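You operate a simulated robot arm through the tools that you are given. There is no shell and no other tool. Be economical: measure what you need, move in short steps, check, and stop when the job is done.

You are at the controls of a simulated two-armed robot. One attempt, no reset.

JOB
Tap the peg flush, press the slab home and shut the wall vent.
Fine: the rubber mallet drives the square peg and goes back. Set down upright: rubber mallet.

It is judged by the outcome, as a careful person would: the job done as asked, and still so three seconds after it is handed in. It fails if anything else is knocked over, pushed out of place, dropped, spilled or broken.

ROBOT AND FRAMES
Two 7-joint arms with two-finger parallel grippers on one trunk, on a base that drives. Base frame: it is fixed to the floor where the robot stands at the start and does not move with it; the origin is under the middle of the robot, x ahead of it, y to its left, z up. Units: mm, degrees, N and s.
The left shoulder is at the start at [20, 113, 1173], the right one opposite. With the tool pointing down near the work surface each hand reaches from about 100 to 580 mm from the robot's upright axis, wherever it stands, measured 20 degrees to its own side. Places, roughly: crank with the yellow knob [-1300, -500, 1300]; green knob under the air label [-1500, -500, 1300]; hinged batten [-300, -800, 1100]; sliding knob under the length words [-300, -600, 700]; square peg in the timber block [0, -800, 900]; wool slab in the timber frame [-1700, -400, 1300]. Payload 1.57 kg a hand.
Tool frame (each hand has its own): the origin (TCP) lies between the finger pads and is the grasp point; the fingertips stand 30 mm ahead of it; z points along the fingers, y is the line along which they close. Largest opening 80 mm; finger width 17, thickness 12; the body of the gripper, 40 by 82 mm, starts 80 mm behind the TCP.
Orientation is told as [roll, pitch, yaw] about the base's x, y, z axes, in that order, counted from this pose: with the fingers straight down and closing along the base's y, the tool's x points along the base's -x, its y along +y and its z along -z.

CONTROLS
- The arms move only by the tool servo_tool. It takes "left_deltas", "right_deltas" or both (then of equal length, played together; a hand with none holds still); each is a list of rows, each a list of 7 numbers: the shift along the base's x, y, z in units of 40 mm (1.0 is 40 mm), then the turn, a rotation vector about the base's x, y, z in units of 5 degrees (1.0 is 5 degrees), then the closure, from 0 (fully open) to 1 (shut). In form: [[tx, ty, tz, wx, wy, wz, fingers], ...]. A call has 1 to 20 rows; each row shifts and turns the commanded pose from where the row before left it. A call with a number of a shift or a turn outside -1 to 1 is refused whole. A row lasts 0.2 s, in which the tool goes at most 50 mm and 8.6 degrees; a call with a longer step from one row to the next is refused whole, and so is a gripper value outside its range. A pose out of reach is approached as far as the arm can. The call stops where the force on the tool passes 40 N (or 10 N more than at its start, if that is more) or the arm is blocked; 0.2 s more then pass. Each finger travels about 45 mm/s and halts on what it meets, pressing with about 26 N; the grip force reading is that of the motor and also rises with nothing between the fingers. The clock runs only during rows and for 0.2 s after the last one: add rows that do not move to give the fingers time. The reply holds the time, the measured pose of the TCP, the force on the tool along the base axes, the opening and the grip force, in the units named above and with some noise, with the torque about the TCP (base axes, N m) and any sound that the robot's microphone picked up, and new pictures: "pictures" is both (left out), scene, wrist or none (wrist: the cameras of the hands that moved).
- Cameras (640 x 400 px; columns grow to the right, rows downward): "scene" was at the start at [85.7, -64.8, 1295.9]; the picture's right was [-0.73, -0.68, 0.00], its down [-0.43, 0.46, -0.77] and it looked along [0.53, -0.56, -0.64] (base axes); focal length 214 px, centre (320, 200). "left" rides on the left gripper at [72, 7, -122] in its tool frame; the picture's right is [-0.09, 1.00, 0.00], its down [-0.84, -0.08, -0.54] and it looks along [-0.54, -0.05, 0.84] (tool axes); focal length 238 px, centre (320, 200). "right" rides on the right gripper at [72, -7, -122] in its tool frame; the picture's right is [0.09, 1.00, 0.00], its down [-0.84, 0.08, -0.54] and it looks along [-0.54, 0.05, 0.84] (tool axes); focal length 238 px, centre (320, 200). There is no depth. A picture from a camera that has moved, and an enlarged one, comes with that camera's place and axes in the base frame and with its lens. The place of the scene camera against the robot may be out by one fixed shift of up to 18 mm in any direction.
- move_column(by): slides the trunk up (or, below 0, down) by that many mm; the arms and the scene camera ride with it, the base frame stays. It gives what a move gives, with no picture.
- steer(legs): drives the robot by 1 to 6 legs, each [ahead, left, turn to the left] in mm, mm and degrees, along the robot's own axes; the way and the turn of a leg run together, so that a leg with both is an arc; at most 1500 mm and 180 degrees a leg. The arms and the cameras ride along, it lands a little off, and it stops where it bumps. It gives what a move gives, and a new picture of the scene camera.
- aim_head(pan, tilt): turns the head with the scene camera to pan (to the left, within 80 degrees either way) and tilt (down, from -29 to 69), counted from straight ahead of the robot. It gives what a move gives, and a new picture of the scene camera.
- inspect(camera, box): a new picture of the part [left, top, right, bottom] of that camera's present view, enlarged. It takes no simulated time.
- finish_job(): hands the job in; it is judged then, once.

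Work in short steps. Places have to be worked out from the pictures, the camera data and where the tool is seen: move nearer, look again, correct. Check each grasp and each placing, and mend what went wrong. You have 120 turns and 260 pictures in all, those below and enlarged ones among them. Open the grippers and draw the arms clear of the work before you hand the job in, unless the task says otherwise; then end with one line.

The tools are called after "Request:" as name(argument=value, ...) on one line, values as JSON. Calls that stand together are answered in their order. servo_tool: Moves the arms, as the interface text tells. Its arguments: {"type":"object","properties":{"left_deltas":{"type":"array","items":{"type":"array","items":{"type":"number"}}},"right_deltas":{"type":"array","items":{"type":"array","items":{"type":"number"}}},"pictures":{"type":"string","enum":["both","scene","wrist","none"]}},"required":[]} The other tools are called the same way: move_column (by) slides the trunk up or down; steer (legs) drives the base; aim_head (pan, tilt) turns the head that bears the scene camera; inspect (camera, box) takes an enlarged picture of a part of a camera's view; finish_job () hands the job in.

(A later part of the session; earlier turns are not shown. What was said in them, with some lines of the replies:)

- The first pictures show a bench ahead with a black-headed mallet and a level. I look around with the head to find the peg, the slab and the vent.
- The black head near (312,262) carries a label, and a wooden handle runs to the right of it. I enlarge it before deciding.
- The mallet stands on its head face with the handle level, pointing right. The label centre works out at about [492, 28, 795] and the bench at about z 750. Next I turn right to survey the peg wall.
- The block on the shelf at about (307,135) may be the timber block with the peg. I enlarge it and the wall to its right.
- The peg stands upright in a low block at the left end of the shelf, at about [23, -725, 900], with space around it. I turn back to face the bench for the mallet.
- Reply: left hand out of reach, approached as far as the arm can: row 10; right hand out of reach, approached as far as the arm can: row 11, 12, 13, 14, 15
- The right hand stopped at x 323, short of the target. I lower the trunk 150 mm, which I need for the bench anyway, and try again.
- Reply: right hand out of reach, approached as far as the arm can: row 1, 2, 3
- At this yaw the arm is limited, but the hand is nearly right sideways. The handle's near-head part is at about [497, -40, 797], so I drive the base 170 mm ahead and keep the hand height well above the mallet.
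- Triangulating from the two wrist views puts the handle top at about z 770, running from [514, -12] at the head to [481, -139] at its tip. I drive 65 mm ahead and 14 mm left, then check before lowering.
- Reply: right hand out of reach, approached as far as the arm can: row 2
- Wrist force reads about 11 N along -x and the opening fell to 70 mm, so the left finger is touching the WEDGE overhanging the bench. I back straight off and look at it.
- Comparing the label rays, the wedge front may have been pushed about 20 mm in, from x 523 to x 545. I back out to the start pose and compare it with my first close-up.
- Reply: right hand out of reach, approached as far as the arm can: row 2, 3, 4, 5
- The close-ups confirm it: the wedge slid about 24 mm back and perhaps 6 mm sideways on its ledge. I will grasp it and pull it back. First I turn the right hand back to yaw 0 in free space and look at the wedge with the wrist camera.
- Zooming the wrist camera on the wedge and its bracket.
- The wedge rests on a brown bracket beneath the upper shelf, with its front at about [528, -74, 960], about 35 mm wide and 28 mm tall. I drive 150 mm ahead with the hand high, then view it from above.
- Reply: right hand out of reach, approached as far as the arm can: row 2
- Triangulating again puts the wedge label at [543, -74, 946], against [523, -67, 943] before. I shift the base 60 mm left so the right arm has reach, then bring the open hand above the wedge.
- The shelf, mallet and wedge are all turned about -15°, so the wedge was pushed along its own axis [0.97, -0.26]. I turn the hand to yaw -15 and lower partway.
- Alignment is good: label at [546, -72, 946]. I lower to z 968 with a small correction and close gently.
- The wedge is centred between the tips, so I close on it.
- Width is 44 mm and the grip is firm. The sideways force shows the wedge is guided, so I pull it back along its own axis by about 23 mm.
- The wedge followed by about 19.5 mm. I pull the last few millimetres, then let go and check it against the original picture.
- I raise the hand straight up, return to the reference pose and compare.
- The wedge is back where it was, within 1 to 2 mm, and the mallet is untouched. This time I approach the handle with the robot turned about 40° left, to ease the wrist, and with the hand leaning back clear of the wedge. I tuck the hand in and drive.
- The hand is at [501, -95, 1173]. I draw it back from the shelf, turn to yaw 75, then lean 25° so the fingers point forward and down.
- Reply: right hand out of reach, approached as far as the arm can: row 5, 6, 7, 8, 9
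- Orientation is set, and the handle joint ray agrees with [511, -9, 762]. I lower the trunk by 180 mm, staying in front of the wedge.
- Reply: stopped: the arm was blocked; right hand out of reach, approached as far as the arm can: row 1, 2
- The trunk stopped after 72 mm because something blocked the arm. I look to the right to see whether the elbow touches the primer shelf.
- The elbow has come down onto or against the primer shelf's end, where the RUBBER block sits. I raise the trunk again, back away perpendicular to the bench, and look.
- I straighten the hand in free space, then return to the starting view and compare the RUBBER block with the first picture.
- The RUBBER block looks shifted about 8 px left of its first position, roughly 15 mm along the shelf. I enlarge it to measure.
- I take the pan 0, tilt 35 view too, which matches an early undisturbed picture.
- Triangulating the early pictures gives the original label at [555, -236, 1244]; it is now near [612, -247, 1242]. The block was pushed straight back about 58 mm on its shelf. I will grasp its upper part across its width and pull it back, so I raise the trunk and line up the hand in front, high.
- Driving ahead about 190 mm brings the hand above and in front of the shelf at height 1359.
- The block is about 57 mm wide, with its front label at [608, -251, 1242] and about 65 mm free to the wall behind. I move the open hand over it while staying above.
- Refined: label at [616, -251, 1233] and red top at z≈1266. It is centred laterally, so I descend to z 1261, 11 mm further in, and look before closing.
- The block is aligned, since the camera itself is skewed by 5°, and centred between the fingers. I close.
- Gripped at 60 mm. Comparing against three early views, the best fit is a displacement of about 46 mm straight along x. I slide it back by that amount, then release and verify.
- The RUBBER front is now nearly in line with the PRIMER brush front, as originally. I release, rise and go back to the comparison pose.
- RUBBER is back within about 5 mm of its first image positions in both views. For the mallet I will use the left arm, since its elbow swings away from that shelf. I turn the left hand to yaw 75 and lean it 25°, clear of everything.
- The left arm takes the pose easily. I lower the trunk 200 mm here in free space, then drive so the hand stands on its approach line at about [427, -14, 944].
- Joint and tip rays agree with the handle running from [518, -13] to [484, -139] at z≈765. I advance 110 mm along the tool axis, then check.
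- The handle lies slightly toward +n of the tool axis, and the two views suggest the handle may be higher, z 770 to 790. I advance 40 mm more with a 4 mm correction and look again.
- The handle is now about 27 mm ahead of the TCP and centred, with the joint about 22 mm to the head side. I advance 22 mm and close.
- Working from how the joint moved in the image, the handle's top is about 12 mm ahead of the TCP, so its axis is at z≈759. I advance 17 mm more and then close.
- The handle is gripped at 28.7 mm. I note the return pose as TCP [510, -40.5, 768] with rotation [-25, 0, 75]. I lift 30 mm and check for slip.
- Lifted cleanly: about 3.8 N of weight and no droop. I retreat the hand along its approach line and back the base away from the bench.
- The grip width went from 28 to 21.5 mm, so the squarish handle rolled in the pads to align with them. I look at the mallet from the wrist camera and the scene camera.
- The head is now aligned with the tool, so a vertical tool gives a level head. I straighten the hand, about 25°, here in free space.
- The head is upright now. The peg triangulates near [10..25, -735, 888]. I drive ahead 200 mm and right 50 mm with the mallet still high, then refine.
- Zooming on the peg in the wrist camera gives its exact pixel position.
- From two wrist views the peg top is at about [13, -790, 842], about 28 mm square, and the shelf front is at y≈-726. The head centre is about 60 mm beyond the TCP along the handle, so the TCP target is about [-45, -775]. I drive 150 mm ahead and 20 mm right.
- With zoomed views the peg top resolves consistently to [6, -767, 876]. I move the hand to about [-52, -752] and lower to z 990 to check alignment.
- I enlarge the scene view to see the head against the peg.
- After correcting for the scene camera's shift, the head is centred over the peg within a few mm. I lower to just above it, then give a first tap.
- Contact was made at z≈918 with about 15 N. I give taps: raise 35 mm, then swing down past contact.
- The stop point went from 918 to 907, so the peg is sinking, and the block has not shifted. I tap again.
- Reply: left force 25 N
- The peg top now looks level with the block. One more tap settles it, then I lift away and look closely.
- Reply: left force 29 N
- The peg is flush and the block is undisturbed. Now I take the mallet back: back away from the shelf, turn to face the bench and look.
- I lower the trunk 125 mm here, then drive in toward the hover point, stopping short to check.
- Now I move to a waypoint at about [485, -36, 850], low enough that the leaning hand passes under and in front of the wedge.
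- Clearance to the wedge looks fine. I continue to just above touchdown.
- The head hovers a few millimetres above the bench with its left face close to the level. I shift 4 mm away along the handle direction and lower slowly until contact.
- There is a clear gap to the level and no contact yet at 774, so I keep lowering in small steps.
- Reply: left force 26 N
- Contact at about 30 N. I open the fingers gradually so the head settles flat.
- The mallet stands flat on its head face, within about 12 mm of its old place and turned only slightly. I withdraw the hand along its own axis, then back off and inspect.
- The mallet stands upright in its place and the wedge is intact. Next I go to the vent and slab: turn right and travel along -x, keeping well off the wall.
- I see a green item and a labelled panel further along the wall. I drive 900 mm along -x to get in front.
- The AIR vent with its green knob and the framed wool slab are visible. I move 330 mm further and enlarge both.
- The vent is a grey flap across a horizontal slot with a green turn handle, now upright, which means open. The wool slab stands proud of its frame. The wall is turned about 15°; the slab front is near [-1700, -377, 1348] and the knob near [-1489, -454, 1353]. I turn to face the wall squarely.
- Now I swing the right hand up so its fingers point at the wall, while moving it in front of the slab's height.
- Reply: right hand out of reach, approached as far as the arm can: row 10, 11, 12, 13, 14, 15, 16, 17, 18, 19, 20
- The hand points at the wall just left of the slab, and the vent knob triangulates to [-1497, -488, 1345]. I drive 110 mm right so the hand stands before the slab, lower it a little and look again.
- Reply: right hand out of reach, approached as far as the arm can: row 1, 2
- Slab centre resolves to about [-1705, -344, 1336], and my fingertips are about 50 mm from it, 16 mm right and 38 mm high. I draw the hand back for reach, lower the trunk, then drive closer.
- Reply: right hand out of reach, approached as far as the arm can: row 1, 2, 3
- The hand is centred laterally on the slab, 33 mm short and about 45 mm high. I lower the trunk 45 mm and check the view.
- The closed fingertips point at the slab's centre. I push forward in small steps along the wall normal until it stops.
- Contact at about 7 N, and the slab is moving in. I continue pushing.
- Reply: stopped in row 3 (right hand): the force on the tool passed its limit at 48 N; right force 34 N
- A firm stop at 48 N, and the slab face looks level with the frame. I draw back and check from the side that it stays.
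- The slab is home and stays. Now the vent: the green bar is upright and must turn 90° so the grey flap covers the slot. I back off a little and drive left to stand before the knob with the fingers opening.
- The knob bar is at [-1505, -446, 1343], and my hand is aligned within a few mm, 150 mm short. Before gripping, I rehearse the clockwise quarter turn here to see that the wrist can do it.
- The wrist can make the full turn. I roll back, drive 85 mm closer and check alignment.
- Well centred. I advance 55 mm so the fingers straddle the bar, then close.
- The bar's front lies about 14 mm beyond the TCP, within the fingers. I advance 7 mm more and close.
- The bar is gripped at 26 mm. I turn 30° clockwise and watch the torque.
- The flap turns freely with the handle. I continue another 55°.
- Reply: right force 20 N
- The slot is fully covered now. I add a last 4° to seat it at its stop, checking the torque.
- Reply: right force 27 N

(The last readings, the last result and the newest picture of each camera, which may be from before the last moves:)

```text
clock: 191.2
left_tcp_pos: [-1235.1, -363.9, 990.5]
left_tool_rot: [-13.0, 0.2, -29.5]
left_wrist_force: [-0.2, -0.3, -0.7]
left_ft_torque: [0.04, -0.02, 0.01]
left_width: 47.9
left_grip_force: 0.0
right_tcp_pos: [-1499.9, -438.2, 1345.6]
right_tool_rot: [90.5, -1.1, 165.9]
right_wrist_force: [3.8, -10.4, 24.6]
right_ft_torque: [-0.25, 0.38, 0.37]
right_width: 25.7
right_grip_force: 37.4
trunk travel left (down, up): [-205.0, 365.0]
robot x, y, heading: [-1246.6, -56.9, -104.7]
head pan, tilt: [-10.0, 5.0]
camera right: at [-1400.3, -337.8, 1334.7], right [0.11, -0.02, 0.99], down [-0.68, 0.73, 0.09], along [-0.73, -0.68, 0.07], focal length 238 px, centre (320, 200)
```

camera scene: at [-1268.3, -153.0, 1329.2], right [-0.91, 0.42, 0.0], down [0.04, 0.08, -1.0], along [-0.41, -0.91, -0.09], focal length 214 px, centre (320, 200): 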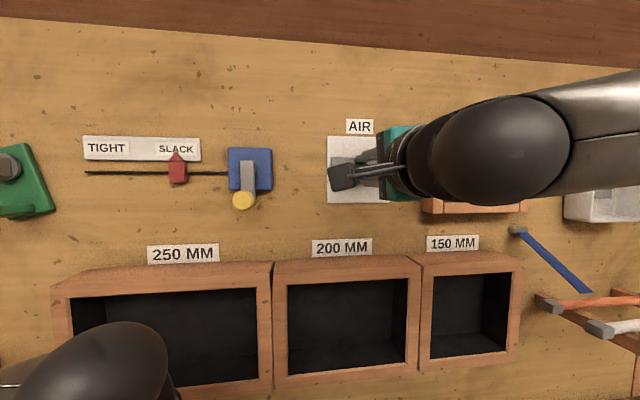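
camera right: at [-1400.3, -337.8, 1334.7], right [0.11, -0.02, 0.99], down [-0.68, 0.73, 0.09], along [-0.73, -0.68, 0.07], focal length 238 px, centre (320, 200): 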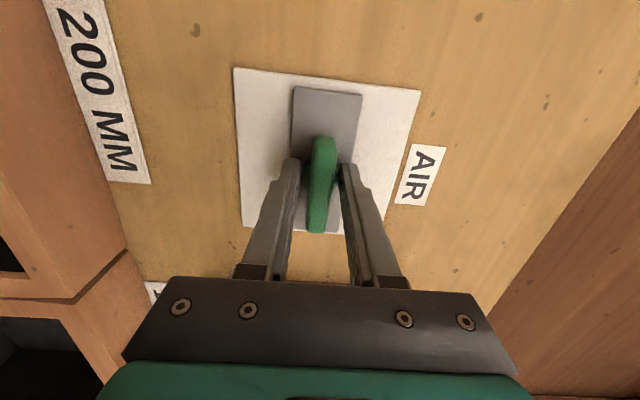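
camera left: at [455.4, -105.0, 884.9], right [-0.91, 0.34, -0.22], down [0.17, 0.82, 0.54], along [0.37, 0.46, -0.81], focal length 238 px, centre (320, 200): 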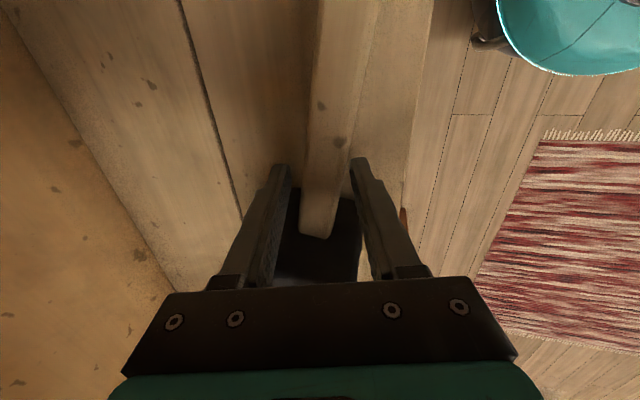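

Flap and plate are parallel and the slot is closed. I open the fingers and draw straight back.

Request:
servo_tool(right_deltas=[[0, 0, 0, 0, 0, 0, 0.5], [0, 0, 0, 0, 0, 0, 0.3], [0, 0, 0, 0, 0, 0, 0.3], [0.1, 0.4, 0, 0, 0, 0, 0.3], [0.12, 0.5, 0, 0, 0, 0, 0.3], [0.12, 0.5, 0, 0, 0, 0, 0.3]], pictures="wrist")

Request:
steer(legs=[[-250, 0, 0]])

Request:
inspect(camera="scene", box=[220, 120, 460, 270])

```text
clock: 192.6
left_tcp_pos: [-1236.0, -363.8, 991.0]
left_tool_rot: [-13.0, 0.0, -29.5]
left_wrist_force: [0.6, 0.0, -0.2]
left_ft_torque: [-0.02, 0.02, 0.04]
left_width: 48.2
left_grip_force: 0.0
right_tcp_pos: [-1487.6, -381.4, 1340.7]
right_tool_rot: [90.0, -1.0, 165.7]
right_wrist_force: [0.0, -0.7, -0.6]
right_ft_torque: [-0.01, -0.01, 0.0]
right_width: 55.9
right_grip_force: 0.1
trunk travel left (down, up): [-205.0, 365.0]
robot x, y, heading: [-1248.7, -59.8, -104.7]
head pan, tilt: [-10.0, 5.0]
camera right: at [-1387.5, -280.4, 1331.8], right [0.11, -0.03, 0.99], down [-0.68, 0.73, 0.09], along [-0.73, -0.68, 0.06], focal length 238 px, centre (320, 200)
```

right: 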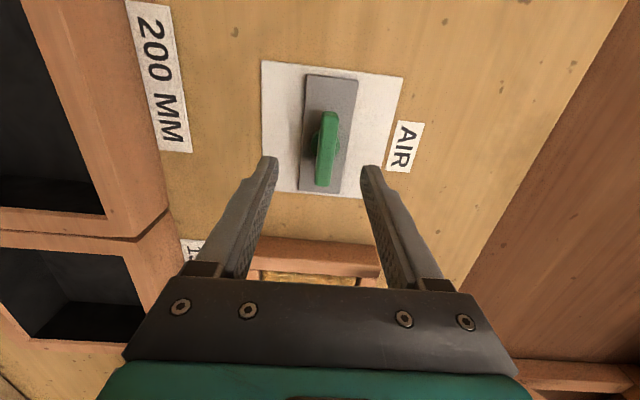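

```text
clock: 194.4
left_tcp_pos: [-1172.5, -121.1, 991.8]
left_tool_rot: [-12.9, 0.1, -29.6]
left_wrist_force: [0.8, 0.1, 0.0]
left_ft_torque: [-0.05, -0.02, -0.01]
left_width: 48.0
left_grip_force: 0.0
right_tcp_pos: [-1423.8, -140.2, 1340.6]
right_tool_rot: [90.0, -1.0, 165.6]
right_wrist_force: [-0.7, 0.3, 0.0]
right_ft_torque: [0.02, 0.01, 0.02]
right_width: 56.2
right_grip_force: 0.1
trunk travel left (down, up): [-205.0, 365.0]
robot x, y, heading: [-1184.2, 184.8, -104.8]
head pan, tilt: [-10.0, 5.0]
camera scene: at [-1206.3, 89.5, 1329.2], right [-0.91, 0.42, 0.0], down [0.04, 0.08, -1.0], along [-0.42, -0.91, -0.09], focal length 214 px, centre (320, 200)
```

scene: 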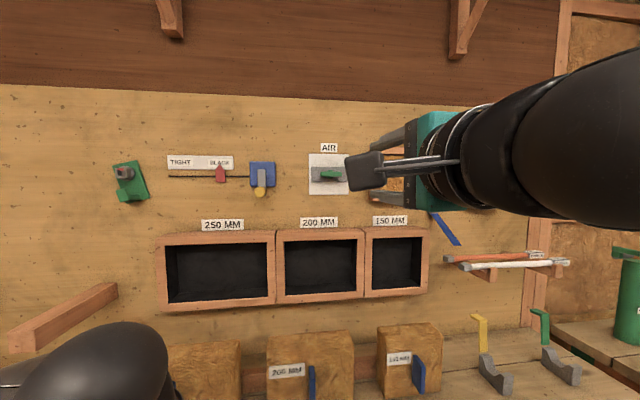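

```text
2.67 times, centred on (340, 195) of scene
camera zoom: at [-1206.3, 89.5, 1329.2], right [-0.91, 0.42, 0.0], down [0.04, 0.08, -1.0], along [-0.42, -0.91, -0.09], focal length 572 px, centre (267, 213)
```

zoom: 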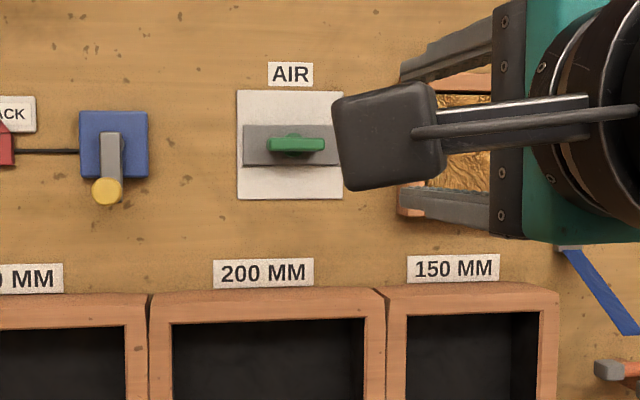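

The vent flap lies level over the slot: shut. I step sideways to view the slab unobstructed for a last check.

Request:
steer(legs=[[0, 300, 0]])

Request:
aim_head(pan=-30, tilt=3)

Request:
inspect(camera="scene", box=[200, 100, 440, 250])

```text
clock: 196.5
left_tcp_pos: [-881.1, -198.2, 990.6]
left_tool_rot: [-12.9, 0.1, -29.6]
left_wrist_force: [0.1, -0.5, 0.5]
left_ft_torque: [-0.01, 0.0, -0.02]
left_width: 48.1
left_grip_force: 0.1
right_tcp_pos: [-1131.5, -217.3, 1339.3]
right_tool_rot: [90.0, -1.0, 165.5]
right_wrist_force: [0.8, -0.2, 0.3]
right_ft_torque: [0.02, 0.01, -0.05]
right_width: 56.0
right_grip_force: 0.0
trunk travel left (down, up): [-205.0, 365.0]
robot x, y, heading: [-892.0, 109.0, -104.8]
head pan, tilt: [-10.0, 5.0]
camera scene: at [-913.9, 12.4, 1329.1], right [-0.91, 0.42, 0.0], down [0.04, 0.08, -1.0], along [-0.42, -0.91, -0.09], focal length 214 px, centre (320, 200)
```

scene: 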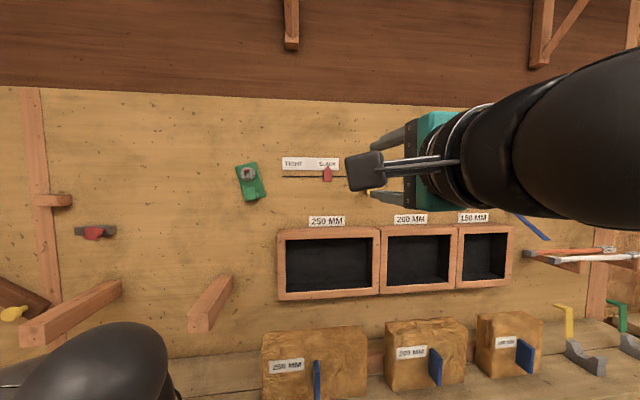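

```text
clock: 197.3
left_tcp_pos: [-882.1, -197.7, 991.3]
left_tool_rot: [-12.9, 0.1, -29.6]
left_wrist_force: [0.5, 0.1, 0.7]
left_ft_torque: [0.0, -0.02, 0.02]
left_width: 47.8
left_grip_force: 0.1
right_tcp_pos: [-1132.3, -217.3, 1340.9]
right_tool_rot: [90.0, -0.9, 165.6]
right_wrist_force: [0.9, -0.5, -0.5]
right_ft_torque: [0.01, 0.01, 0.01]
right_width: 56.2
right_grip_force: 0.1
trunk travel left (down, up): [-205.0, 365.0]
robot x, y, heading: [-888.0, 108.1, -104.6]
head pan, tilt: [-30.0, 3.0]
camera scene: at [-940.2, 31.1, 1332.3], right [-0.71, 0.7, 0.0], down [0.04, 0.04, -1.0], along [-0.7, -0.71, -0.05], focal length 214 px, centre (320, 200)
```

scene: 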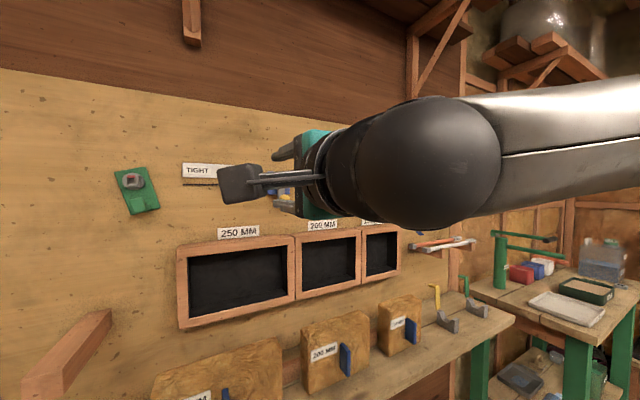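

```text
2.67 times, centred on (320, 175) of scene
camera zoom: at [-940.2, 31.1, 1332.3], right [-0.71, 0.7, 0.0], down [0.04, 0.04, -1.0], along [-0.7, -0.71, -0.05], focal length 572 px, centre (320, 267)
```

zoom: 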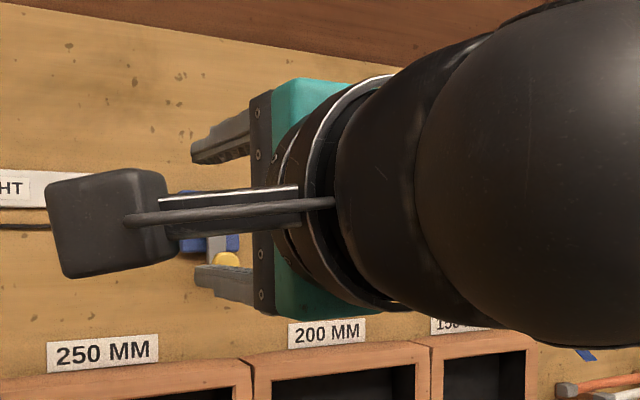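

The arm blocks the view. I turn the robot 50° right so the arm swings aside, and look left to the slab.

Request:
steer(legs=[[0, 0, -50]])

Request:
aim_head(pan=10, tilt=0)

Request:
inspect(camera="scene", box=[180, 110, 420, 260])

```text
clock: 200.0
left_tcp_pos: [-1116.3, -99.5, 991.7]
left_tool_rot: [-12.9, 0.0, -78.8]
left_wrist_force: [0.1, 0.8, 0.7]
left_ft_torque: [0.01, 0.01, 0.03]
left_width: 48.2
left_grip_force: 0.0
right_tcp_pos: [-1296.0, 78.8, 1341.0]
right_tool_rot: [90.0, -1.0, 116.4]
right_wrist_force: [-0.8, 0.2, 0.6]
right_ft_torque: [0.0, -0.01, -0.03]
right_width: 55.8
right_grip_force: 0.0
trunk travel left (down, up): [-205.0, 365.0]
robot x, y, heading: [-890.8, 109.0, -154.0]
head pan, tilt: [-30.0, 3.0]
camera scene: at [-973.6, 107.5, 1332.3], right [0.07, 1.0, 0.0], down [0.05, 0.0, -1.0], along [-1.0, 0.07, -0.05], focal length 214 px, centre (320, 200)
```

scene: 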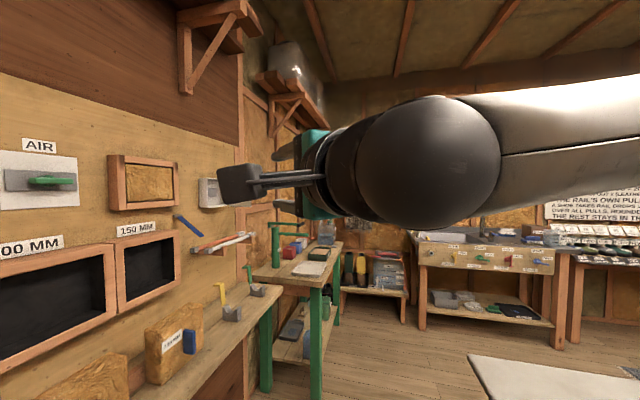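

```text
clock: 201.0
left_tcp_pos: [-1116.7, -99.3, 990.9]
left_tool_rot: [-13.0, 0.1, -78.8]
left_wrist_force: [0.6, -0.6, -0.5]
left_ft_torque: [-0.02, 0.05, 0.01]
left_width: 48.3
left_grip_force: 0.0
right_tcp_pos: [-1294.5, 80.1, 1339.8]
right_tool_rot: [90.0, -0.9, 116.4]
right_wrist_force: [-0.6, -0.6, -0.8]
right_ft_torque: [-0.03, 0.03, -0.02]
right_width: 56.3
right_grip_force: 0.0
trunk travel left (down, up): [-205.0, 365.0]
robot x, y, heading: [-888.4, 109.7, -153.7]
head pan, tilt: [10.0, 0.0]
camera scene: at [-955.3, 48.3, 1337.1], right [-0.59, 0.81, 0.0], down [0.0, 0.0, -1.0], along [-0.81, -0.59, 0.0], focal length 214 px, centre (320, 200)
```

scene: 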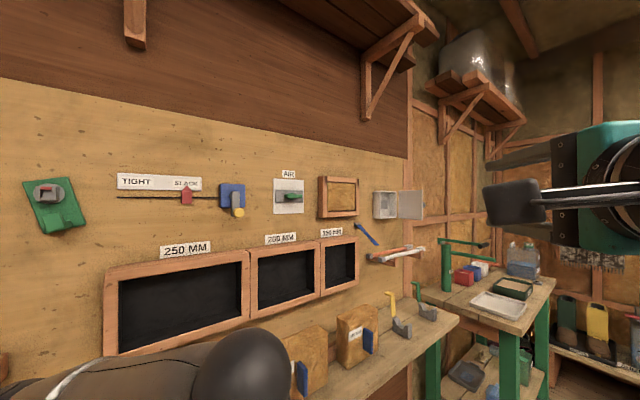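

```text
2.67 times, centred on (300, 185) of scene
camera zoom: at [-955.3, 48.3, 1337.1], right [-0.59, 0.81, 0.0], down [0.0, 0.0, -1.0], along [-0.81, -0.59, 0.0], focal length 572 px, centre (373, 240)
```

zoom: 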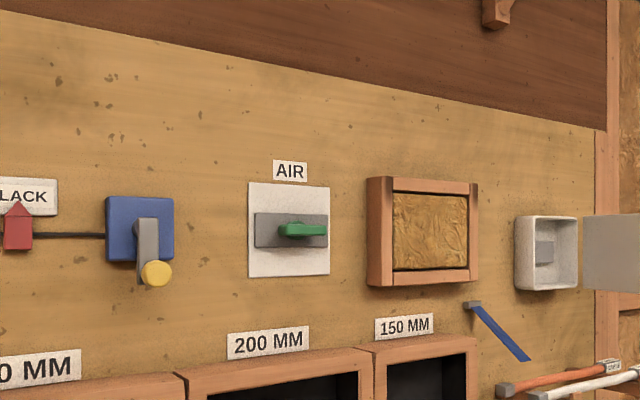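

The peg is flush, the slab sits home in its frame, the vent is closed, and the mallet stands upright on the bench. Both grippers are open and clear, so I hand in.

Request:
finish_job()

```text
The job is handed in.
```

I tapped the peg flush with the mallet, pressed the slab home to its stop and shut the vent. The mallet is back upright about 12 mm from where it stood, slightly turned. On the way I bumped the wedge and the RUBBER block out of place: the wedge is back to within about 2 mm, the block to within about 5 mm.
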